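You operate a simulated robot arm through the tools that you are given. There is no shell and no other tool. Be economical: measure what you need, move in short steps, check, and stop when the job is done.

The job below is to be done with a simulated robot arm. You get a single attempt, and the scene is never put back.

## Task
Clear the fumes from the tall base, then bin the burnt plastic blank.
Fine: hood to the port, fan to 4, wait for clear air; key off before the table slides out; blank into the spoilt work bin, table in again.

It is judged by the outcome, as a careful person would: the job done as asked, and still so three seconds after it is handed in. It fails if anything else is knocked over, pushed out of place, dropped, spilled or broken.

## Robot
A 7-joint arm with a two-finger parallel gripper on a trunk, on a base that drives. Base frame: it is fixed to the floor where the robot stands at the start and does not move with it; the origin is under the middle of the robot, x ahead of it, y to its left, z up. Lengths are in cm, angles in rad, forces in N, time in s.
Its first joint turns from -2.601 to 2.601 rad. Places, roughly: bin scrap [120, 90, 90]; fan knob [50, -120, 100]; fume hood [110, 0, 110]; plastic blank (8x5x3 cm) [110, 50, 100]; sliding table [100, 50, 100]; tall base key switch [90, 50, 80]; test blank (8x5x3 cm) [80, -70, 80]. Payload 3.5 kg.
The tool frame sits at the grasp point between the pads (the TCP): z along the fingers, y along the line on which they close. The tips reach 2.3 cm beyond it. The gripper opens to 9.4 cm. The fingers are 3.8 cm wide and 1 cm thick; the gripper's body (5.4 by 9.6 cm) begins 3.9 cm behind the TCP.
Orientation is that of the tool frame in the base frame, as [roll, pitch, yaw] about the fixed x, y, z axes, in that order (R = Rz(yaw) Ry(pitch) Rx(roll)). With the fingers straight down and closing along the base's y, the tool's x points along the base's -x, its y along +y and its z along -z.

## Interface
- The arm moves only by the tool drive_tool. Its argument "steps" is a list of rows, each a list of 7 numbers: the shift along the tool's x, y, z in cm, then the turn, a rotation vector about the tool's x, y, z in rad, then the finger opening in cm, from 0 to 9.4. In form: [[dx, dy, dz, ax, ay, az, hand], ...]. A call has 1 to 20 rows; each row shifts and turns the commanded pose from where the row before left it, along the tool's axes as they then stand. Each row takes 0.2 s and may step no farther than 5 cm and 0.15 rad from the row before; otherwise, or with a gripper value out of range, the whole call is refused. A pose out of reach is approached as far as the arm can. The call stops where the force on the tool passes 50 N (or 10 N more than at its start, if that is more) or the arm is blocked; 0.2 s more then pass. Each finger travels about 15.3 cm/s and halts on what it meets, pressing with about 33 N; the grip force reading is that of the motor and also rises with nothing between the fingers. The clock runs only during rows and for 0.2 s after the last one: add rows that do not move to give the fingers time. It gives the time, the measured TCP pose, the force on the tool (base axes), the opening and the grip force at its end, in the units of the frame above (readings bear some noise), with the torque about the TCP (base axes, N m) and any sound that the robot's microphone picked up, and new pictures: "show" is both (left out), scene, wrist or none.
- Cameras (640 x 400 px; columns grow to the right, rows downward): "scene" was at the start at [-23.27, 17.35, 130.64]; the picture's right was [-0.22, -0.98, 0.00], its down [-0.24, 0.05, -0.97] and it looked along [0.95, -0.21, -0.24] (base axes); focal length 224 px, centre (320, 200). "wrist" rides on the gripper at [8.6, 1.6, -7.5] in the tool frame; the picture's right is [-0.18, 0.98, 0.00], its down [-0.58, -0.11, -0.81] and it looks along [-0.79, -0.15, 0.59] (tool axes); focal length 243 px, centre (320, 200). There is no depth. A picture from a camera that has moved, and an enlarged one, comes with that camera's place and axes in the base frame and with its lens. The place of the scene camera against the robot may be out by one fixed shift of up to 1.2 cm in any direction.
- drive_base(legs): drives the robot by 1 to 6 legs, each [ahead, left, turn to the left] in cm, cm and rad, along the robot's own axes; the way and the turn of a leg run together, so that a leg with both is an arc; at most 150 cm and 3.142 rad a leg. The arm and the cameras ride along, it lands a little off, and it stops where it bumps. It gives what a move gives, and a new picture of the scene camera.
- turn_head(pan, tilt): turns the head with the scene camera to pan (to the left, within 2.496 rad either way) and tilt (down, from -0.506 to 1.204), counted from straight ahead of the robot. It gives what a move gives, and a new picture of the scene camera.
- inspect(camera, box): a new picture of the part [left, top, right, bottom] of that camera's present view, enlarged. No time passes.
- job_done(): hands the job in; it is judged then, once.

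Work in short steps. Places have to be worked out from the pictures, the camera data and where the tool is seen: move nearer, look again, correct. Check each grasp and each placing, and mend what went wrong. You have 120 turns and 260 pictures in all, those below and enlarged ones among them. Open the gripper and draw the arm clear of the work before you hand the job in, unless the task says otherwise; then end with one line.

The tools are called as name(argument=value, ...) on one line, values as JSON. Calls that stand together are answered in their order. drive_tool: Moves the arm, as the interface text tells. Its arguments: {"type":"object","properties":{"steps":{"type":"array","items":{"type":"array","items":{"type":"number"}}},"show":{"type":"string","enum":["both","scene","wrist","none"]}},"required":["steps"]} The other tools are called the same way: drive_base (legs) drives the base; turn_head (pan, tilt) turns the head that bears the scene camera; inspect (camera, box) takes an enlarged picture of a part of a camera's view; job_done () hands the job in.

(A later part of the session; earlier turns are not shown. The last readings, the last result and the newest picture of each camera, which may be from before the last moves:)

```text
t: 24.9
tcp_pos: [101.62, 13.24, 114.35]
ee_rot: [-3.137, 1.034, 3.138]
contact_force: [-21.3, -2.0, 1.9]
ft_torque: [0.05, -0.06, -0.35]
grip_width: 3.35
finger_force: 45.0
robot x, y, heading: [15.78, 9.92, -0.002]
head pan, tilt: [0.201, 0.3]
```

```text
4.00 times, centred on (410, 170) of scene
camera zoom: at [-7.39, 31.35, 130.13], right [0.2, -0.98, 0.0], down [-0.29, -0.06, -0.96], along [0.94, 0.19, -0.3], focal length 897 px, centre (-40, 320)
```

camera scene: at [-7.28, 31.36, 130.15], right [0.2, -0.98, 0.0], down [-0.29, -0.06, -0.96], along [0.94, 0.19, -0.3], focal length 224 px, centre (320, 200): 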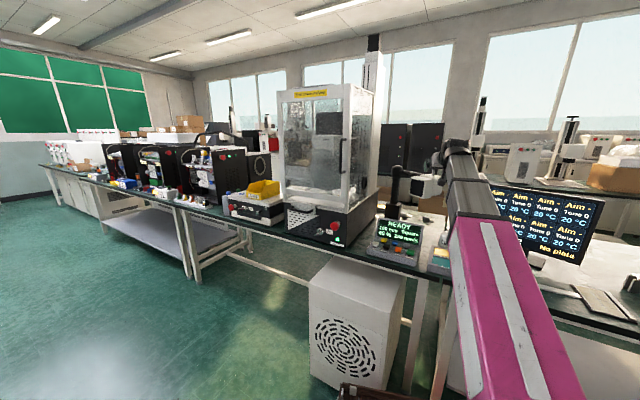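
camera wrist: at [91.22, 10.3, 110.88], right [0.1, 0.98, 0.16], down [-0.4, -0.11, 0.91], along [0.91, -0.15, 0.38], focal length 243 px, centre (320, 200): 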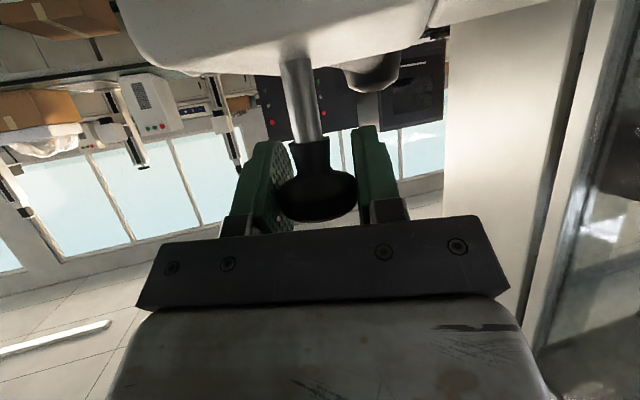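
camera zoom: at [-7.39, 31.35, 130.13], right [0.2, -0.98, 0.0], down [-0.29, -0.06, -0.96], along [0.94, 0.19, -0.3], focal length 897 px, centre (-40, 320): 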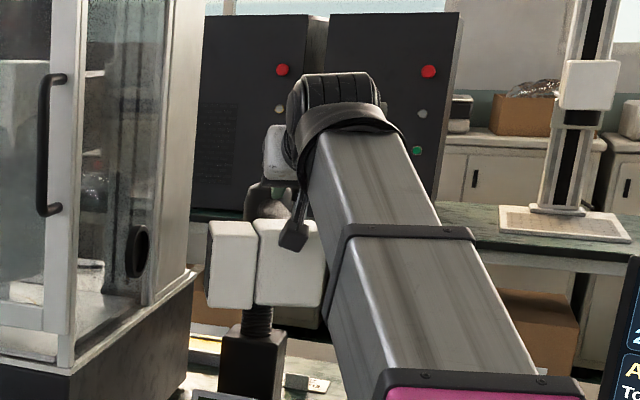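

Hood now faces the enclosure side. I continue along the arc toward the port.

drive_tool(steps=[[0.07, 1.05, -0.11, 0, 0, 0, 2], [0.04, 1.05, -0.08, 0, 0, 0, 2], [-0.08, 1.1, 0.14, 0, 0, 0, 2], [-0.1, 1.1, 0.17, 0, 0, 0, 2]], show="wrist")

inspect(camera="scene", box=[320, 120, 460, 220])

```text
t: 25.9
tcp_pos: [102.0, 17.39, 114.53]
ee_rot: [3.141, 1.033, 3.136]
contact_force: [-2.3, -2.8, -6.6]
ft_torque: [0.04, 0.18, -0.73]
grip_width: 3.31
finger_force: 45.2
robot x, y, heading: [16.34, 10.06, 0.001]
head pan, tilt: [0.201, 0.3]
camera wrist: at [91.18, 19.16, 110.91], right [0.1, 0.98, 0.16], down [-0.4, -0.1, 0.91], along [0.91, -0.15, 0.38], focal length 243 px, centre (320, 200)
```

wrist: 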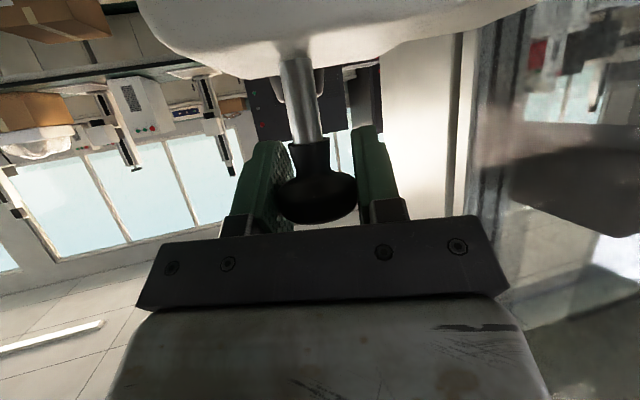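

```text
4.00 times, centred on (390, 170) of scene
camera zoom: at [-7.26, 31.35, 130.15], right [0.2, -0.98, 0.0], down [-0.29, -0.06, -0.96], along [0.94, 0.19, -0.3], focal length 897 px, centre (40, 320)
```

zoom: 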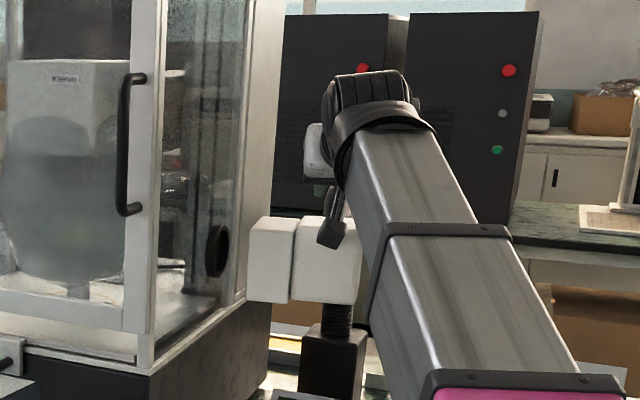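

I advance another 2 cm carefully and watch for contact with the port.

drive_tool(steps=[[-0.1, 1.05, 0.17, 0, 0, 0, 2], [-0.11, 1.05, 0.18, 0, 0, 0, 2], [-0.13, 1.0, 0.22, 0, 0, 0, 2]], show="wrist")

inspect(camera="scene", box=[320, 120, 460, 220])

```text
t: 26.7
tcp_pos: [102.65, 20.53, 114.58]
ee_rot: [-3.136, 1.038, 3.136]
contact_force: [-0.8, -2.4, 3.1]
ft_torque: [0.05, 0.17, -0.58]
grip_width: 3.35
finger_force: 45.2
robot x, y, heading: [15.74, 10.31, 0.0]
head pan, tilt: [0.201, 0.3]
camera wrist: at [91.91, 22.29, 110.89], right [0.1, 0.98, 0.16], down [-0.4, -0.1, 0.91], along [0.91, -0.15, 0.38], focal length 243 px, centre (320, 200)
```

wrist: 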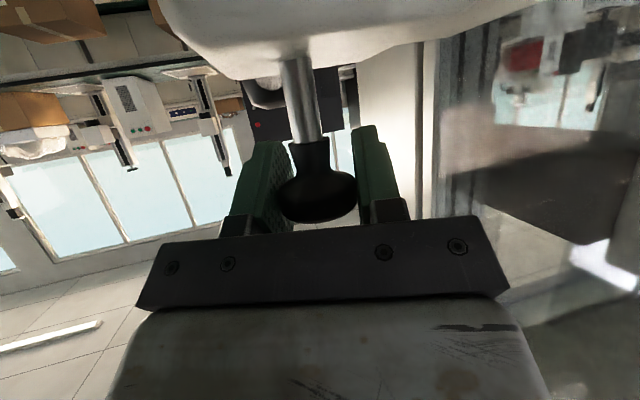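

```text
4.00 times, centred on (390, 170) of scene
camera zoom: at [-7.29, 31.35, 130.15], right [0.2, -0.98, 0.0], down [-0.29, -0.06, -0.96], along [0.94, 0.19, -0.3], focal length 897 px, centre (40, 320)
```

zoom: 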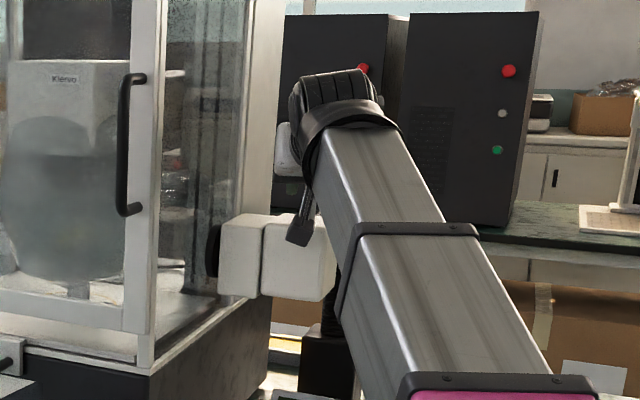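

The mouth is nearly at the port. I continue in small steps until it meets resistance.

drive_tool(steps=[[-0.1, 0.7, 0.17, 0, 0, 0, 2], [-0.1, 0.7, 0.17, 0, 0, 0, 2], [-0.1, 0.6, 0.17, 0, 0, 0, 2]], show="none")

inspect(camera="scene", box=[320, 130, 420, 210])

```text
t: 27.2
tcp_pos: [102.54, 20.61, 114.53]
ee_rot: [-3.116, 1.038, -3.137]
contact_force: [-5.4, -11.4, 5.5]
ft_torque: [0.0, 0.21, -0.09]
grip_width: 3.34
finger_force: 45.2
robot x, y, heading: [16.07, 9.75, -0.004]
head pan, tilt: [0.201, 0.3]
stopped in row 2: the force on the tool passed its limit at 58 N (the readings are from after the stop); the commanded pose is now the measured one
```

```text
5.00 times, centred on (370, 170) of scene
camera zoom: at [-7.3, 31.27, 130.15], right [0.2, -0.98, 0.0], down [-0.29, -0.06, -0.96], along [0.94, 0.19, -0.3], focal length 1121 px, centre (70, 350)
```

zoom: 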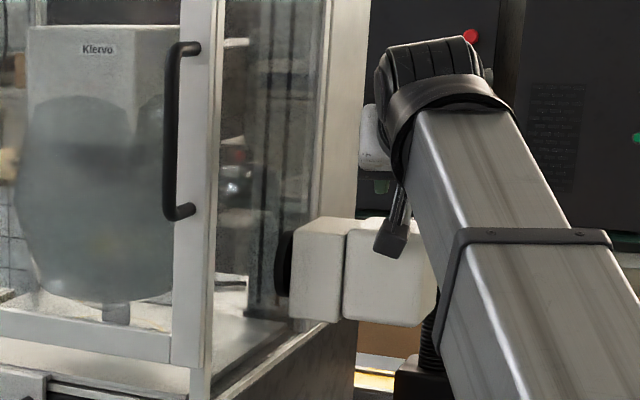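

Contact: the hood stopped against the port. I release the knob and back away to check whether it stays.

drive_tool(steps=[[0, 0, 0, 0, 0, 0, 4.5], [0, 0, 0, 0, 0, 0, 7], [0, 0, 0, 0, 0, 0, 7], [0.7, 0, -1.3, 0, 0, 0, 7], [1, 0, -1.7, 0, 0, 0, 7], [1, 0, -1.7, 0, 0, 0, 7], [1, 0, -1.7, 0, 0, 0, 7], [1, 0, -1.7, 0, 0, 0, 7], [0.5, -2, -0.9, 0, 0, 0, 7], [0, -4, 0, 0, 0, 0, 7], [0, -4, 0, 0, 0, 0, 7], [0, -3, 0, 0, 0, 0, 7]], show="wrist")

inspect(camera="scene", box=[320, 130, 420, 210])

turn_head(pan=-0.8, tilt=0.25)

inspect(camera="scene", box=[320, 120, 480, 240])

```text
t: 29.8
tcp_pos: [92.24, 8.12, 114.8]
ee_rot: [-3.118, 1.038, -3.137]
contact_force: [-0.5, 0.7, 0.2]
ft_torque: [0.01, 0.0, 0.01]
grip_width: 7.03
finger_force: 0.1
robot x, y, heading: [15.88, 9.66, 0.0]
head pan, tilt: [0.201, 0.3]
camera wrist: at [81.42, 9.8, 111.05], right [0.11, 0.98, 0.15], down [-0.4, -0.09, 0.91], along [0.91, -0.16, 0.38], focal length 243 px, centre (320, 200)
```

wrist: 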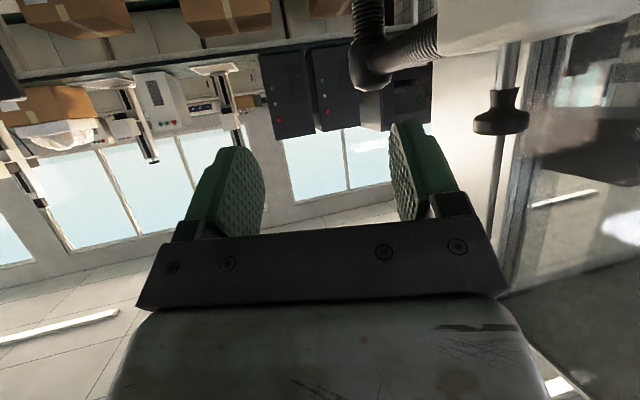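

```text
5.00 times, centred on (370, 170) of scene
camera zoom: at [-7.28, 31.32, 130.15], right [0.2, -0.98, 0.0], down [-0.29, -0.06, -0.96], along [0.94, 0.19, -0.3], focal length 1121 px, centre (70, 350)
```

zoom: 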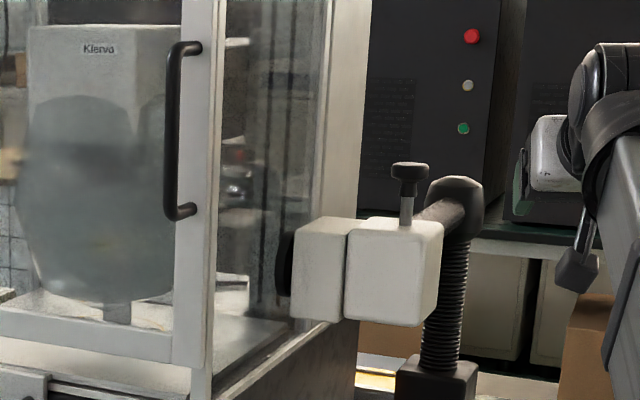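

```text
t: 31.1
tcp_pos: [92.19, 8.01, 114.72]
ee_rot: [-3.118, 1.036, -3.135]
contact_force: [0.5, 0.7, -0.8]
ft_torque: [0.03, -0.03, 0.0]
grip_width: 6.99
finger_force: 0.1
robot x, y, heading: [15.83, 10.15, -0.001]
head pan, tilt: [-0.799, 0.25]
camera scene: at [-9.92, 22.77, 130.62], right [-0.72, -0.7, 0.0], down [-0.17, 0.18, -0.97], along [0.68, -0.69, -0.25], focal length 224 px, centre (320, 200)
```

scene: 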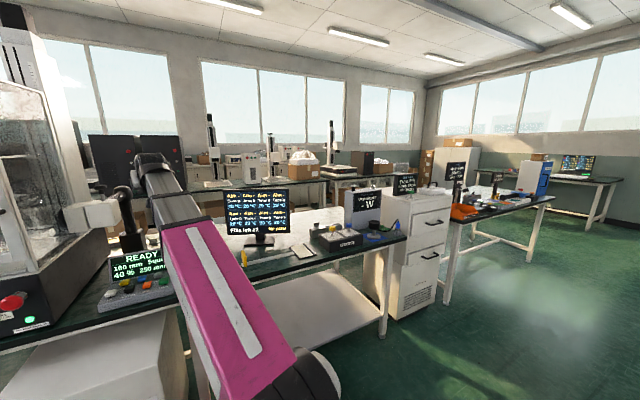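

```text
3.33 times, centred on (400, 180) of scene
camera zoom: at [-9.92, 22.77, 130.62], right [-0.72, -0.7, 0.0], down [-0.17, 0.18, -0.97], along [0.68, -0.69, -0.25], focal length 747 px, centre (53, 267)
```

zoom: 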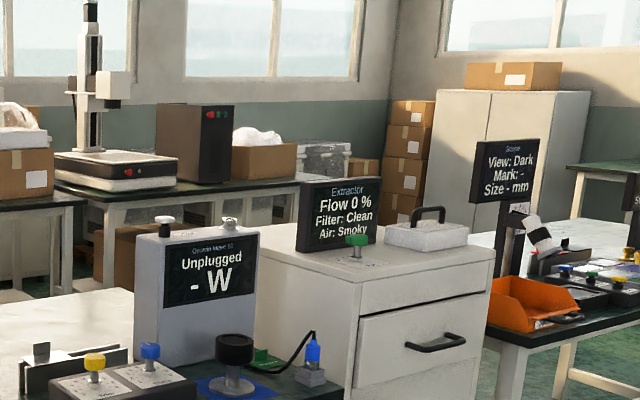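

The hood stays at the port. Now the fan: green knob on the cabinet near (47, -117, 100). I back well away from the bench and then drive right.

drive_base(legs=[[-65, 0, 0], [0, -120, 0]])

turn_head(pan=-0.2, tilt=0.35)

inspect(camera="scene", box=[260, 120, 420, 240])

```text
t: 40.4
tcp_pos: [26.67, -112.33, 114.57]
ee_rot: [-3.117, 1.038, 3.137]
contact_force: [0.9, -0.2, -0.6]
ft_torque: [0.03, 0.01, -0.02]
grip_width: 7.02
finger_force: 0.1
robot x, y, heading: [-49.75, -109.76, -0.012]
head pan, tilt: [-0.799, 0.25]
camera scene: at [-75.35, -96.92, 130.62], right [-0.72, -0.69, 0.0], down [-0.17, 0.18, -0.97], along [0.67, -0.7, -0.25], focal length 224 px, centre (320, 200)
```

scene: 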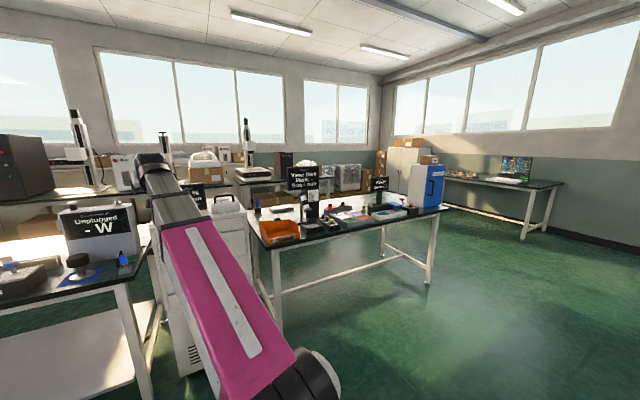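

```text
t: 41.4
tcp_pos: [26.53, -112.44, 114.57]
ee_rot: [-3.12, 1.036, 3.138]
contact_force: [-0.8, -0.1, 0.2]
ft_torque: [0.0, -0.02, 0.01]
grip_width: 7.02
finger_force: 0.1
robot x, y, heading: [-49.34, -109.83, -0.009]
head pan, tilt: [-0.201, 0.351]
camera scene: at [-72.7, -92.11, 129.68], right [-0.21, -0.98, 0.0], down [-0.34, 0.07, -0.94], along [0.92, -0.2, -0.34], focal length 224 px, centre (320, 200)
```

scene: 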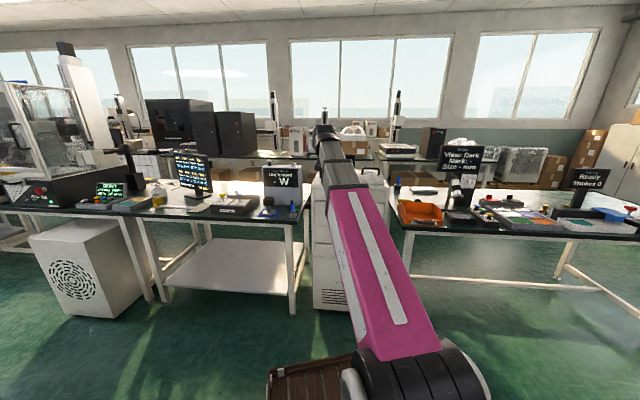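

```text
3.33 times, centred on (340, 180) of scene
camera zoom: at [-72.7, -92.11, 129.68], right [-0.21, -0.98, 0.0], down [-0.34, 0.07, -0.94], along [0.92, -0.2, -0.34], focal length 747 px, centre (253, 267)
```

zoom: 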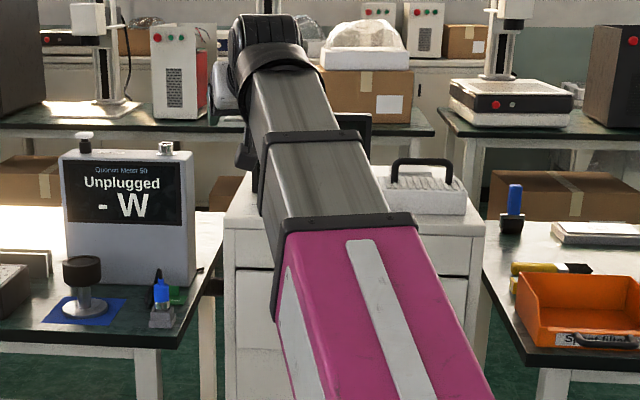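

The arm hides the knob. I lower 9 cm and tilt the tool back toward vertical so the wrist camera looks on the cabinet top.

drive_tool(steps=[[1.3, 0, 0.75, 0, 0, 0, 7], [2.2, 0, 1.3, 0, 0, 0, 7], [2.2, 0, 1.3, 0, 0, 0, 7], [2.2, 0, 1.3, 0, 0, 0, 7], [0, 0, 0, 0, 0.1, 0, 7], [0, 0, 0, 0, 0.12, 0, 7], [0, 0, 0, 0, 0.12, 0, 7], [0, 0, 0, 0, 0.12, 0, 7], [0, 0, 0, 0, 0.12, 0, 7], [0, 0, 0, 0, 0.12, 0, 7], [0, 0, 0, 0, 0.12, 0, 7], [0, 0, 0, 0, 0.12, 0, 7], [0, 0, 0, 0, 0.08, 0, 7]], show="both")

inspect(camera="scene", box=[260, 120, 420, 240])

```text
t: 44.2
tcp_pos: [26.53, -112.48, 105.6]
ee_rot: [-3.127, 0.014, 3.118]
contact_force: [-0.3, -0.3, -0.2]
ft_torque: [-0.02, -0.01, 0.0]
grip_width: 6.99
finger_force: 0.0
robot x, y, heading: [-49.55, -109.92, -0.008]
head pan, tilt: [-0.201, 0.351]
camera scene: at [-72.69, -92.1, 129.67], right [-0.21, -0.98, 0.0], down [-0.34, 0.07, -0.94], along [0.92, -0.19, -0.34], focal length 224 px, centre (320, 200)
camera wrist: at [17.93, -110.57, 112.85], right [0.21, 0.98, -0.01], down [0.57, -0.11, 0.82], along [0.8, -0.17, -0.58], focal length 243 px, centre (320, 200)
```

scene: 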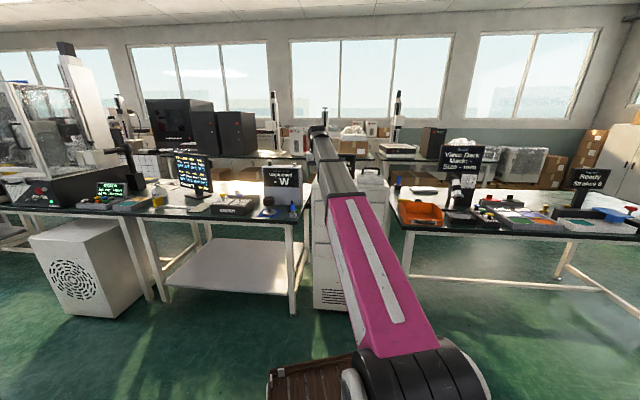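
wrist: 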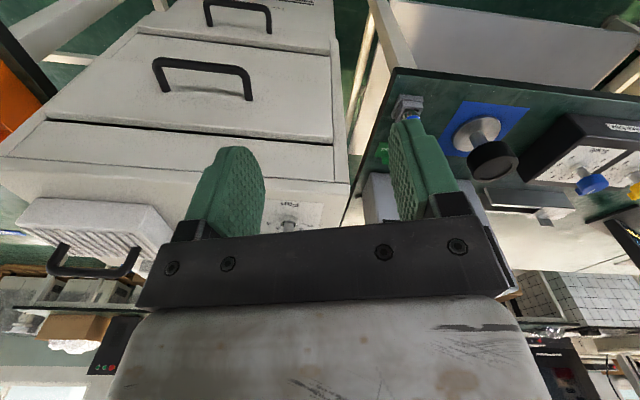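

```text
3.33 times, centred on (340, 180) of scene
camera zoom: at [-72.69, -92.1, 129.67], right [-0.21, -0.98, 0.0], down [-0.34, 0.07, -0.94], along [0.92, -0.19, -0.34], focal length 747 px, centre (253, 267)
```

zoom: 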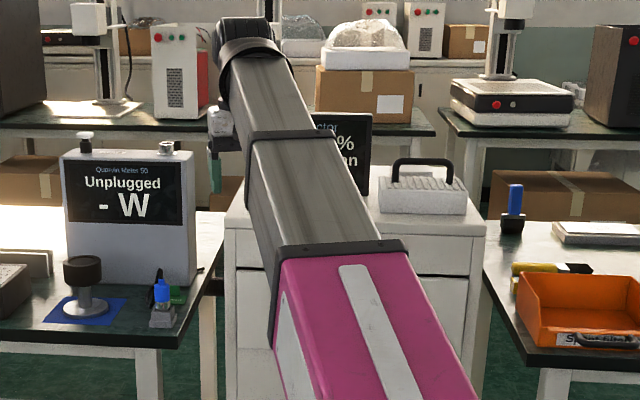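

The gripper hides the knob in the wrist view. I move the base left 20 cm and pan the head right for a clear look.

drive_base(legs=[[0, 22, 0]])

turn_head(pan=-0.4, tilt=0.3)

inspect(camera="scene", box=[270, 140, 370, 220])

inspect(camera="wrist", box=[0, 140, 320, 340])

```text
t: 45.9
tcp_pos: [26.77, -90.64, 105.5]
ee_rot: [-3.13, 0.015, 3.12]
contact_force: [-0.5, 0.2, 0.4]
ft_torque: [-0.02, -0.01, 0.03]
grip_width: 7.0
finger_force: 0.1
robot x, y, heading: [-49.75, -87.67, -0.0]
head pan, tilt: [-0.201, 0.351]
camera scene: at [-72.49, -70.13, 129.67], right [-0.21, -0.98, 0.0], down [-0.34, 0.07, -0.94], along [0.92, -0.2, -0.34], focal length 224 px, centre (320, 200)
```

scene: 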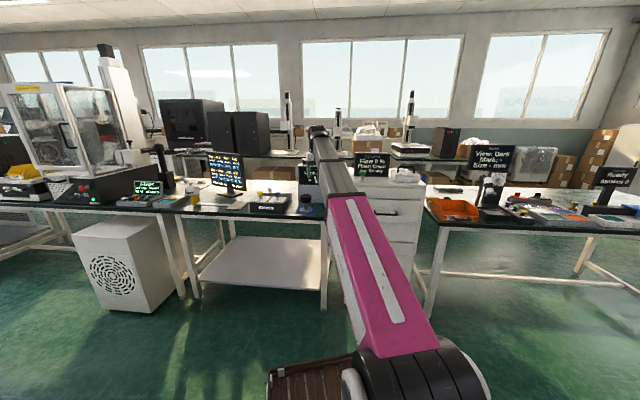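

```text
t: 46.6
tcp_pos: [26.81, -90.59, 105.52]
ee_rot: [-3.13, 0.014, 3.119]
contact_force: [-0.3, -0.2, -0.5]
ft_torque: [0.0, 0.01, 0.02]
grip_width: 6.97
finger_force: 0.1
robot x, y, heading: [-49.26, -88.26, -0.008]
head pan, tilt: [-0.4, 0.3]
camera scene: at [-73.03, -71.9, 130.14], right [-0.4, -0.92, 0.0], down [-0.27, 0.12, -0.96], along [0.88, -0.38, -0.3], focal length 224 px, centre (320, 200)
```

scene: 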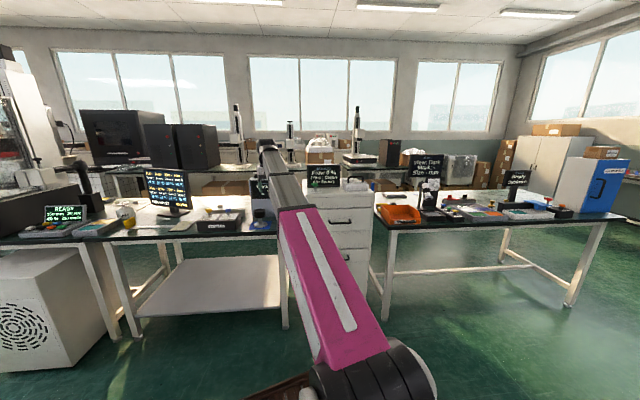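

```text
5.00 times, centred on (320, 180) of scene
camera zoom: at [-73.03, -71.9, 130.14], right [-0.4, -0.92, 0.0], down [-0.27, 0.12, -0.96], along [0.88, -0.38, -0.3], focal length 1121 px, centre (320, 300)
```

zoom: 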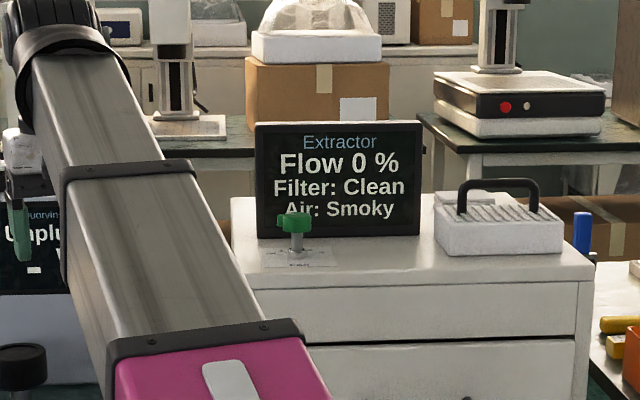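

```text
2.00 times, centred on (160, 240) of wrist
camera zoom: at [18.1, -88.71, 112.83], right [0.21, 0.98, -0.01], down [0.57, -0.11, 0.82], along [0.8, -0.17, -0.58], focal length 485 px, centre (640, 120)
```

zoom: 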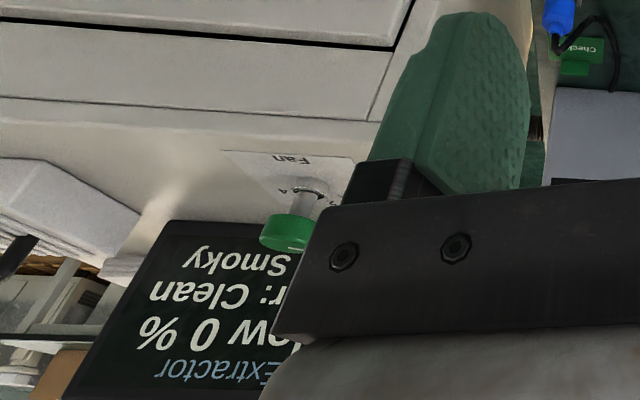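

Green fan knob triangulates to about (45, -119.7, 99.5). I shift the tool left a little for a full close view of its pointer and scale.

drive_tool(steps=[[-1.5, 2, 0, 0, 0, 0, 7], [-1.5, 2, 0, 0, 0, 0, 7], [-1.5, 2, 0, 0, 0, 0, 7], [-1.5, 2, 0, 0, 0, 0, 7], [0, 1, 0, 0, 0, 0, 7]], show="none")

inspect(camera="wrist", box=[0, 160, 200, 300])

inspect(camera="scene", box=[295, 170, 345, 210])

```text
t: 47.8
tcp_pos: [33.02, -81.81, 105.5]
ee_rot: [-3.13, 0.016, 3.117]
contact_force: [0.7, -0.6, 0.2]
ft_torque: [-0.03, 0.0, 0.02]
grip_width: 6.99
finger_force: 0.1
robot x, y, heading: [-49.01, -87.62, -0.011]
head pan, tilt: [-0.4, 0.3]
```

```text
2.86 times, centred on (100, 230) of wrist
camera zoom: at [24.34, -79.85, 112.83], right [0.21, 0.98, -0.01], down [0.57, -0.11, 0.82], along [0.8, -0.17, -0.58], focal length 693 px, centre (949, 114)
```

zoom: 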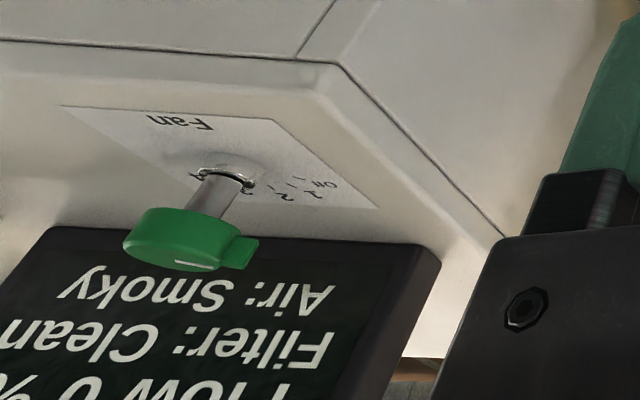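

```text
10.00 times, centred on (320, 190) of scene
camera zoom: at [-73.03, -71.9, 130.15], right [-0.4, -0.92, 0.0], down [-0.27, 0.12, -0.96], along [0.88, -0.38, -0.3], focal length 2242 px, centre (320, 300)
```

zoom: 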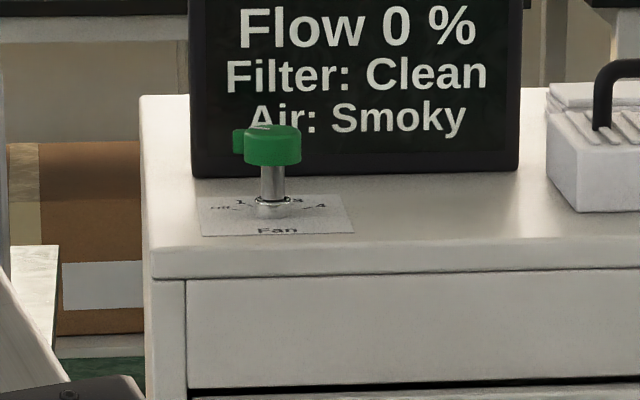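

The pointer is at Off (left); 4 is roughly 130° clockwise. I pre-rotate the tool about 65° counter-clockwise at height, then drive to the knob, stopping a little short.

drive_tool(steps=[[0, 0, 0, 0, 0, -0.14, 8], [0, 0, 0, 0, 0, -0.14, 8], [0, 0, 0, 0, 0, -0.14, 8], [0, 0, 0, 0, 0, -0.14, 8], [0, 0, 0, 0, 0, -0.14, 8], [0, 0, 0, 0, 0, -0.14, 8], [0, 0, 0, 0, 0, -0.14, 8], [0, 0, 0, 0, 0, -0.14, 8]], show="none")

drive_base(legs=[[0, -38, 0], [6, 0, 0]])

drive_tool(steps=[[0, 0, 0, 0, 0, 0, 8]], show="wrist")

```text
t: 49.6
tcp_pos: [32.89, -81.82, 105.52]
ee_rot: [-3.122, -0.004, -2.045]
contact_force: [0.1, 0.7, -0.3]
ft_torque: [-0.01, 0.03, 0.02]
grip_width: 8.02
finger_force: 0.0
robot x, y, heading: [-49.55, -87.86, -0.011]
head pan, tilt: [-0.4, 0.3]
```

```text
t: 52.6
tcp_pos: [38.57, -120.39, 105.53]
ee_rot: [-3.122, -0.002, -2.05]
contact_force: [0.9, 0.1, 0.1]
ft_torque: [0.01, -0.01, -0.01]
grip_width: 8.02
finger_force: 0.1
robot x, y, heading: [-43.54, -125.71, -0.015]
head pan, tilt: [-0.4, 0.3]
camera scene: at [-67.37, -110.03, 130.15], right [-0.4, -0.92, 0.0], down [-0.27, 0.12, -0.96], along [0.88, -0.38, -0.3], focal length 224 px, centre (320, 200)
```

scene: 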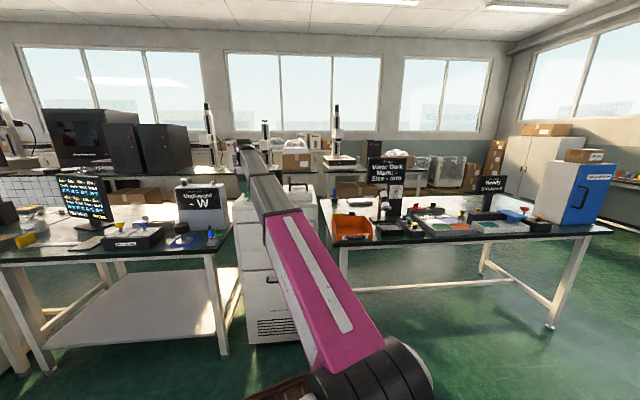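

```text
t: 53.0
tcp_pos: [38.57, -120.34, 105.44]
ee_rot: [-3.122, -0.003, -2.049]
contact_force: [-0.7, -0.5, -0.4]
ft_torque: [0.02, 0.0, 0.03]
grip_width: 8.0
finger_force: 0.1
robot x, y, heading: [-43.59, -126.28, -0.013]
head pan, tilt: [-0.4, 0.3]
camera wrist: at [33.1, -127.13, 112.97], right [-0.79, 0.62, -0.02], down [0.35, 0.48, 0.81], along [0.51, 0.63, -0.59], focal length 243 px, centre (320, 200)
```

wrist: 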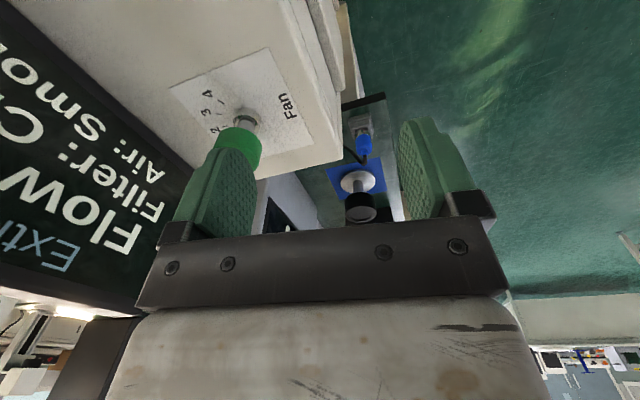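

Knob centre from here is about (45.8, -121.1). I move over it at height, with the opening reduced.

drive_tool(steps=[[-0.7, -1.7, 0, 0, 0, 0, 6.5], [-0.7, -1.7, 0, 0, 0, 0, 6.5], [-0.7, -1.7, 0, 0, 0, 0, 6.5], [-0.55, -1.64, 0, 0, 0, 0, 6.5]], show="wrist")

inspect(camera="scene", box=[200, 130, 340, 240])

```text
t: 54.0
tcp_pos: [45.88, -121.04, 105.74]
ee_rot: [-3.124, -0.002, -2.048]
contact_force: [0.2, -0.2, 0.3]
ft_torque: [0.03, -0.01, -0.01]
grip_width: 6.51
finger_force: 0.0
robot x, y, heading: [-43.43, -126.35, -0.018]
head pan, tilt: [-0.4, 0.3]
camera wrist: at [40.34, -127.92, 113.15], right [-0.79, 0.62, -0.02], down [0.35, 0.48, 0.81], along [0.51, 0.63, -0.59], focal length 243 px, centre (320, 200)
```

wrist: 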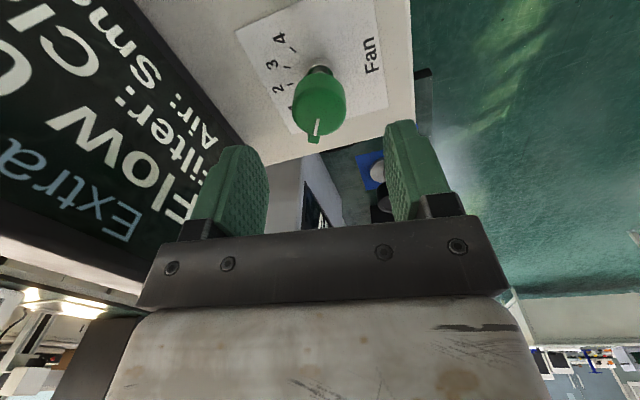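

```text
3.64 times, centred on (270, 185) of scene
camera zoom: at [-67.37, -110.03, 130.15], right [-0.4, -0.92, 0.0], down [-0.27, 0.12, -0.96], along [0.88, -0.38, -0.3], focal length 815 px, centre (502, 254)
```

zoom: 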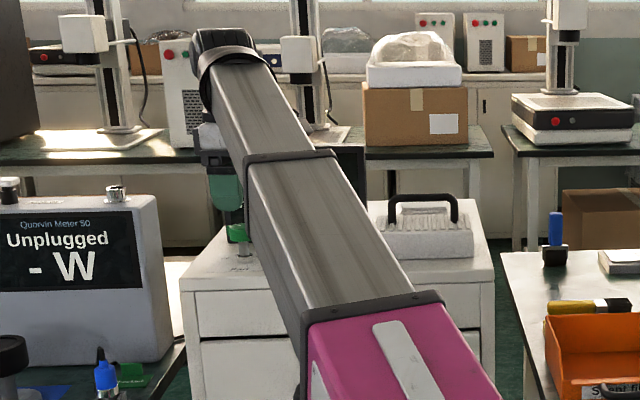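

The pointer nose lies along the finger planes, so the grip is clear of it. I correct 0.6 cm and descend to the disc height.

drive_tool(steps=[[0.6, 0, 1, 0, 0, 0, 6.5], [0, 0, 2, 0, 0, 0, 6.5], [0, 0, 2, 0, 0, 0, 6.5], [0, 0, 1.2, 0, 0, 0, 6.5]], show="wrist")

```text
t: 55.0
tcp_pos: [45.6, -121.79, 99.43]
ee_rot: [-3.12, -0.004, -2.05]
contact_force: [-0.1, -1.0, -1.0]
ft_torque: [-0.03, 0.01, -0.01]
grip_width: 6.48
finger_force: 0.1
robot x, y, heading: [-43.21, -126.07, -0.011]
head pan, tilt: [-0.4, 0.3]
camera wrist: at [40.05, -128.57, 106.86], right [-0.79, 0.62, -0.02], down [0.35, 0.48, 0.81], along [0.51, 0.63, -0.59], focal length 243 px, centre (320, 200)
```

wrist: 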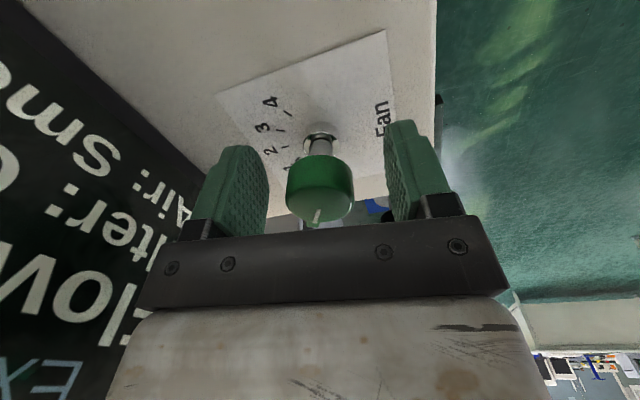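

Centred on the knob. I close the fingers.

drive_tool(steps=[[0, 0, 0, 0, 0, 0, 4], [0, 0, 0, 0, 0, 0, 2.5], [0, 0, 0, 0, 0, 0, 2.2], [0, 0, 0, 0, 0, 0, 2.2]], show="wrist")

```text
t: 56.0
tcp_pos: [45.65, -121.8, 99.34]
ee_rot: [-3.12, -0.003, -2.048]
contact_force: [15.3, -6.9, 2.5]
ft_torque: [0.49, 0.58, -0.23]
grip_width: 3.34
finger_force: 44.9
robot x, y, heading: [-43.7, -125.97, -0.008]
head pan, tilt: [-0.4, 0.3]
camera wrist: at [40.17, -128.62, 106.85], right [-0.79, 0.62, -0.02], down [0.35, 0.48, 0.81], along [0.51, 0.63, -0.59], focal length 243 px, centre (320, 200)
```

wrist: 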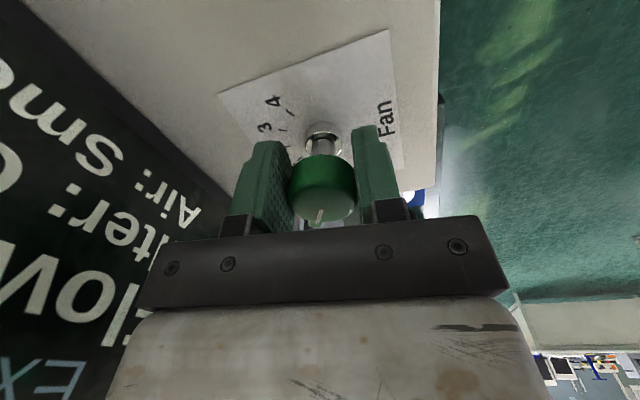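

Gripped at 3.3 cm. I ease the side force and turn clockwise by about 0.6 rad, then read the display.

drive_tool(steps=[[0, -0.15, 0, 0, 0, 0, 2.2], [0, 0, 0, 0, 0, 0.1, 2.2], [0, 0, 0, 0, 0, 0.1, 2.2], [0, 0, 0, 0, 0, 0.1, 2.2], [0, 0, 0, 0, 0, 0.1, 2.2], [0, 0, 0, 0, 0, 0.1, 2.2], [0, 0, 0, 0, 0, 0.1, 2.2]], show="wrist")

inspect(camera="scene", box=[220, 130, 320, 210])

```text
t: 57.6
tcp_pos: [45.41, -121.51, 99.43]
ee_rot: [-3.129, 0.005, -2.649]
contact_force: [-33.7, 24.3, -13.4]
ft_torque: [0.69, 0.18, 0.2]
grip_width: 3.3
finger_force: 44.8
robot x, y, heading: [-43.94, -126.34, -0.009]
head pan, tilt: [-0.4, 0.3]
camera wrist: at [37.03, -124.02, 106.81], right [-0.3, 0.95, -0.01], down [0.55, 0.19, 0.81], along [0.77, 0.24, -0.59], focal length 243 px, centre (320, 200)
```

wrist: 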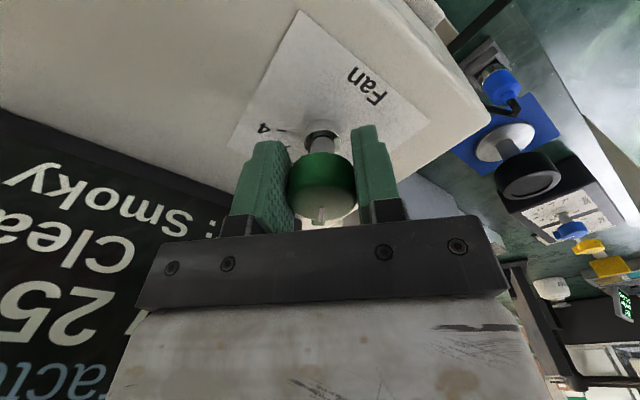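

```text
5.00 times, centred on (270, 170) of scene
camera zoom: at [-67.46, -109.94, 130.13], right [-0.4, -0.92, 0.0], down [-0.27, 0.12, -0.96], along [0.88, -0.38, -0.3], focal length 1121 px, centre (570, 350)
```

zoom: 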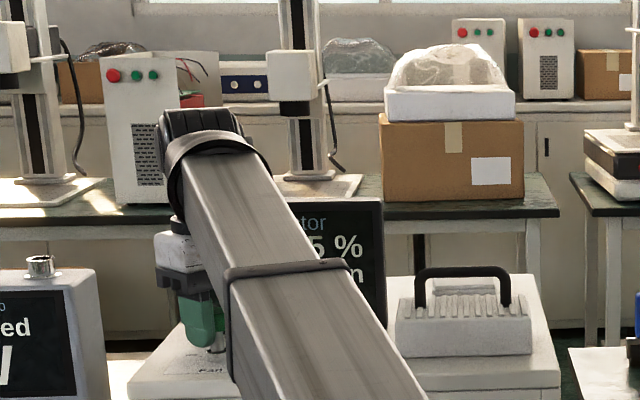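

Flow 25 % = position 1, so 4 is 100 %. I relieve the side force and turn on another 0.6 rad.

drive_tool(steps=[[0.15, 0.33, 0, 0, 0, 0, 2.2], [0, 0, 0, 0, 0, 0.1, 2.2], [0, 0, 0, 0, 0, 0.1, 2.2], [0, 0, 0, 0, 0, 0.1, 2.2], [0, 0, 0, 0, 0, 0.1, 2.2], [0, 0, 0, 0, 0, 0.1, 2.2]], show="wrist")

```text
t: 59.0
tcp_pos: [45.38, -121.17, 99.45]
ee_rot: [-3.137, 0.014, 3.136]
contact_force: [-19.1, 42.6, -12.4]
ft_torque: [0.33, 0.85, 0.28]
grip_width: 3.27
finger_force: 44.9
robot x, y, heading: [-44.14, -126.31, -0.011]
head pan, tilt: [-0.4, 0.3]
camera wrist: at [36.7, -119.39, 106.77], right [0.19, 0.98, 0.0], down [0.57, -0.11, 0.81], along [0.8, -0.16, -0.58], focal length 243 px, centre (320, 200)
```

wrist: 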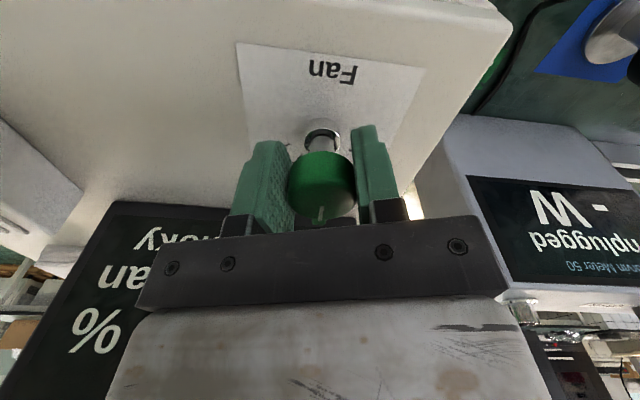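

Side force builds up in y; the true axis is a bit further +y. I relieve it and keep turning.

drive_tool(steps=[[0.12, 0.25, 0, 0, 0, 0, 2.2], [0.1, 0.2, 0.0, 0, 0, 0, 2.2], [0, 0, 0, 0, 0, 0.1, 2.2], [0, 0, 0, 0, 0, 0.1, 2.2], [0, 0, 0, 0, 0, 0.1, 2.2], [0, 0, 0, 0, 0, 0.1, 2.2], [0, 0, 0, 0, 0, 0.1, 2.2]], show="wrist")

inspect(camera="scene", box=[220, 130, 320, 210])

```text
t: 60.6
tcp_pos: [45.41, -120.88, 99.49]
ee_rot: [3.14, 0.021, 2.635]
contact_force: [21.8, 31.1, -3.2]
ft_torque: [-0.17, 0.4, 0.23]
grip_width: 3.27
finger_force: 44.9
robot x, y, heading: [-43.94, -126.29, -0.008]
head pan, tilt: [-0.4, 0.3]
camera wrist: at [38.62, -115.11, 106.74], right [0.64, 0.77, 0.01], down [0.44, -0.37, 0.82], along [0.63, -0.52, -0.58], focal length 243 px, centre (320, 200)
```

wrist: 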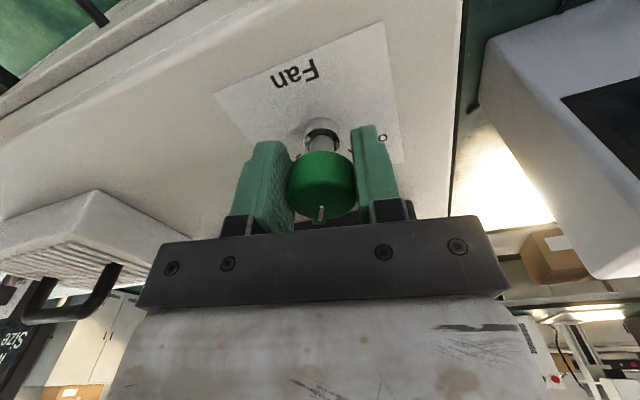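

```text
5.00 times, centred on (270, 170) of scene
camera zoom: at [-67.29, -109.92, 130.15], right [-0.4, -0.92, 0.0], down [-0.27, 0.12, -0.96], along [0.88, -0.38, -0.3], focal length 1121 px, centre (570, 350)
```

zoom: 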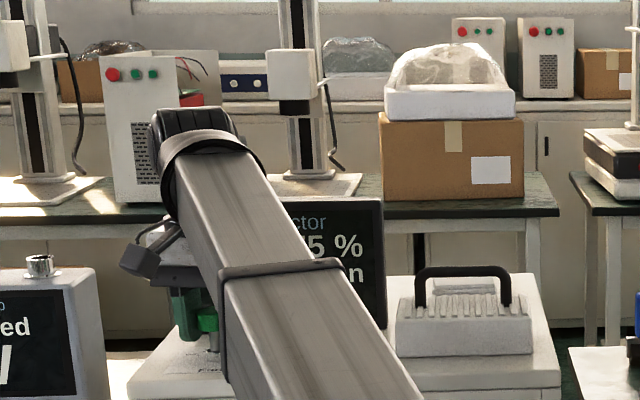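

Now 75 % (position 3). One more step of about 0.52 rad.

drive_tool(steps=[[0, 0.3, 0, 0, 0, 0, 2.2], [0, 0, 0, 0, 0, 0.1, 2.2], [0, 0, 0, 0, 0, 0.1, 2.2], [0, 0, 0, 0, 0, 0.1, 2.2], [0, 0, 0, 0, 0, 0.1, 2.2], [0, 0, 0, 0, 0, 0.1, 2.2], [0, 0, 0, 0, 0, 0.04, 2.2]], show="wrist")

inspect(camera="scene", box=[220, 130, 320, 210])

```text
t: 62.0
tcp_pos: [45.7, -120.55, 99.38]
ee_rot: [3.128, 0.02, 2.147]
contact_force: [4.5, 4.9, -8.5]
ft_torque: [-0.98, 0.31, 0.04]
grip_width: 3.3
finger_force: 44.9
robot x, y, heading: [-43.84, -126.17, -0.012]
head pan, tilt: [-0.4, 0.3]
stopped in row 7: the force on the tool passed its limit at 51 N (the readings are from after the stop); the commanded pose is now the measured one
camera wrist: at [42.22, -112.35, 106.74], right [0.92, 0.38, 0.02], down [0.21, -0.54, 0.82], along [0.32, -0.75, -0.58], focal length 243 px, centre (320, 200)
```

wrist: 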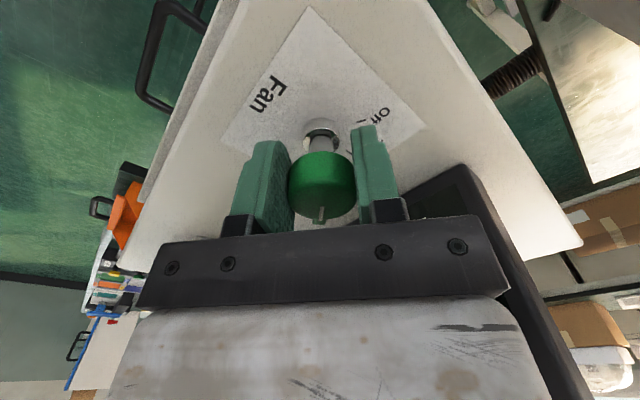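

```text
5.00 times, centred on (270, 170) of scene
camera zoom: at [-67.31, -110.0, 130.15], right [-0.4, -0.92, 0.0], down [-0.27, 0.12, -0.96], along [0.88, -0.38, -0.3], focal length 1121 px, centre (570, 350)
```

zoom: 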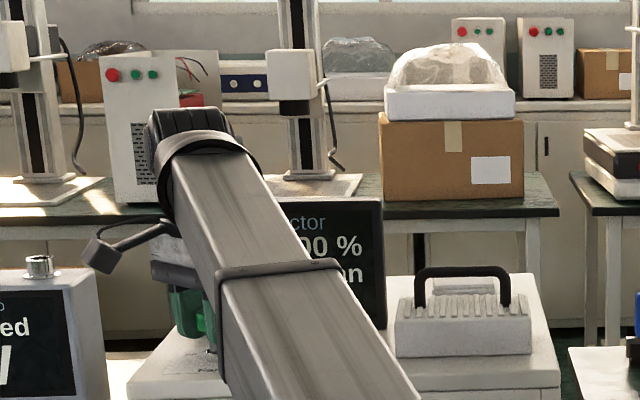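

The display now reads 100 % (position 4). I open and lift straight up, clear of the knob and screen.

drive_tool(steps=[[0, 0, 0, 0, 0, 0, 4.5], [0, 0, 0, 0, 0, 0, 6], [0, 0, 0, 0, 0, 0, 6], [0, 0, -1.5, 0, 0, 0, 6], [0, 0, -2, 0, 0, 0, 6], [0, 0, -2, 0, 0, 0, 6], [0, 0, -0.7, 0, 0, 0, 6]], show="wrist")

```text
t: 63.6
tcp_pos: [45.49, -120.69, 105.58]
ee_rot: [3.128, 0.021, 2.145]
contact_force: [-0.4, 0.0, -0.2]
ft_torque: [-0.03, 0.0, -0.01]
grip_width: 6.0
finger_force: 0.2
robot x, y, heading: [-43.65, -126.01, -0.009]
head pan, tilt: [-0.4, 0.3]
camera wrist: at [42.08, -112.38, 112.98], right [0.92, 0.38, 0.02], down [0.21, -0.54, 0.82], along [0.32, -0.75, -0.58], focal length 243 px, centre (320, 200)
```

wrist: 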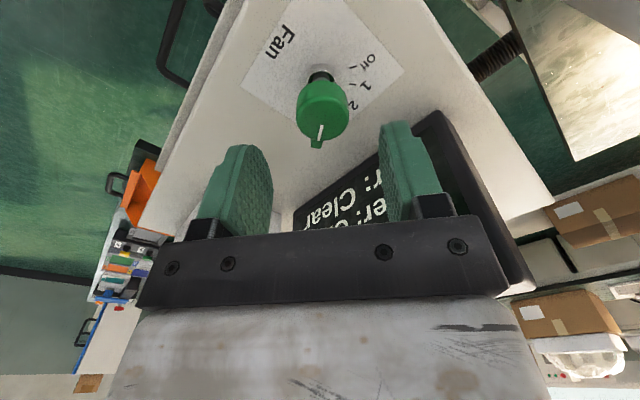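

The screen seems to read "Clear". I back the base away and rotate the tool back to neutral, then read the display.

drive_base(legs=[[-25, 0, 0], [0, 22, 0]])

inspect(camera="scene", box=[250, 130, 390, 230])

drive_tool(steps=[[0, 0, 0, 0, 0, -0.14, 6], [0, 0, 0, 0, 0, -0.14, 6], [0, 0, 0, 0, 0, -0.14, 6], [0, 0, 0, 0, 0, -0.14, 6], [0, 0, 0, 0, 0, -0.14, 6], [0, 0, 0, 0, 0, -0.14, 6], [0, 0, 0, 0, 0, -0.14, 6]], show="none")

```text
t: 66.7
tcp_pos: [20.93, -97.96, 105.62]
ee_rot: [3.129, 0.02, 2.148]
contact_force: [-0.3, -0.4, 0.4]
ft_torque: [0.02, 0.0, 0.01]
grip_width: 5.99
finger_force: 0.0
robot x, y, heading: [-68.31, -103.96, -0.008]
head pan, tilt: [-0.4, 0.3]
camera scene: at [-92.1, -87.81, 130.15], right [-0.4, -0.92, 0.0], down [-0.27, 0.12, -0.96], along [0.88, -0.38, -0.3], focal length 224 px, centre (320, 200)
```

scene: 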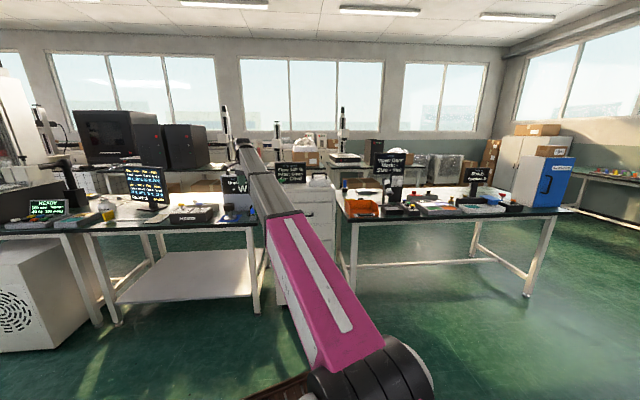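

```text
4.00 times, centred on (320, 180) of scene
camera zoom: at [-92.1, -87.81, 130.15], right [-0.4, -0.92, 0.0], down [-0.27, 0.12, -0.96], along [0.88, -0.38, -0.3], focal length 897 px, centre (320, 280)
```

zoom: 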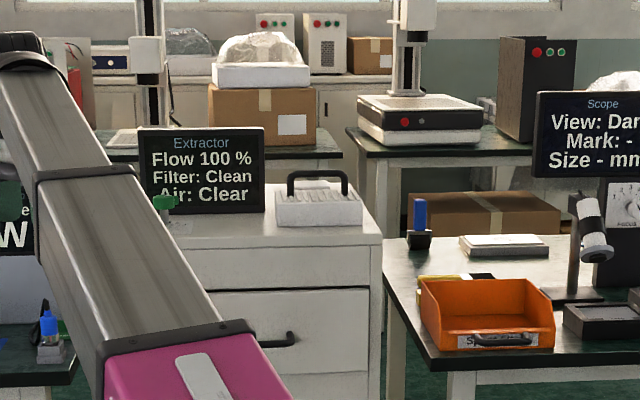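

```text
t: 68.3
tcp_pos: [20.79, -97.96, 105.59]
ee_rot: [-3.134, 0.023, 3.13]
contact_force: [-0.1, -0.4, -1.2]
ft_torque: [-0.02, 0.01, 0.0]
grip_width: 6.01
finger_force: 0.1
robot x, y, heading: [-68.38, -103.62, -0.01]
head pan, tilt: [-0.4, 0.3]
```

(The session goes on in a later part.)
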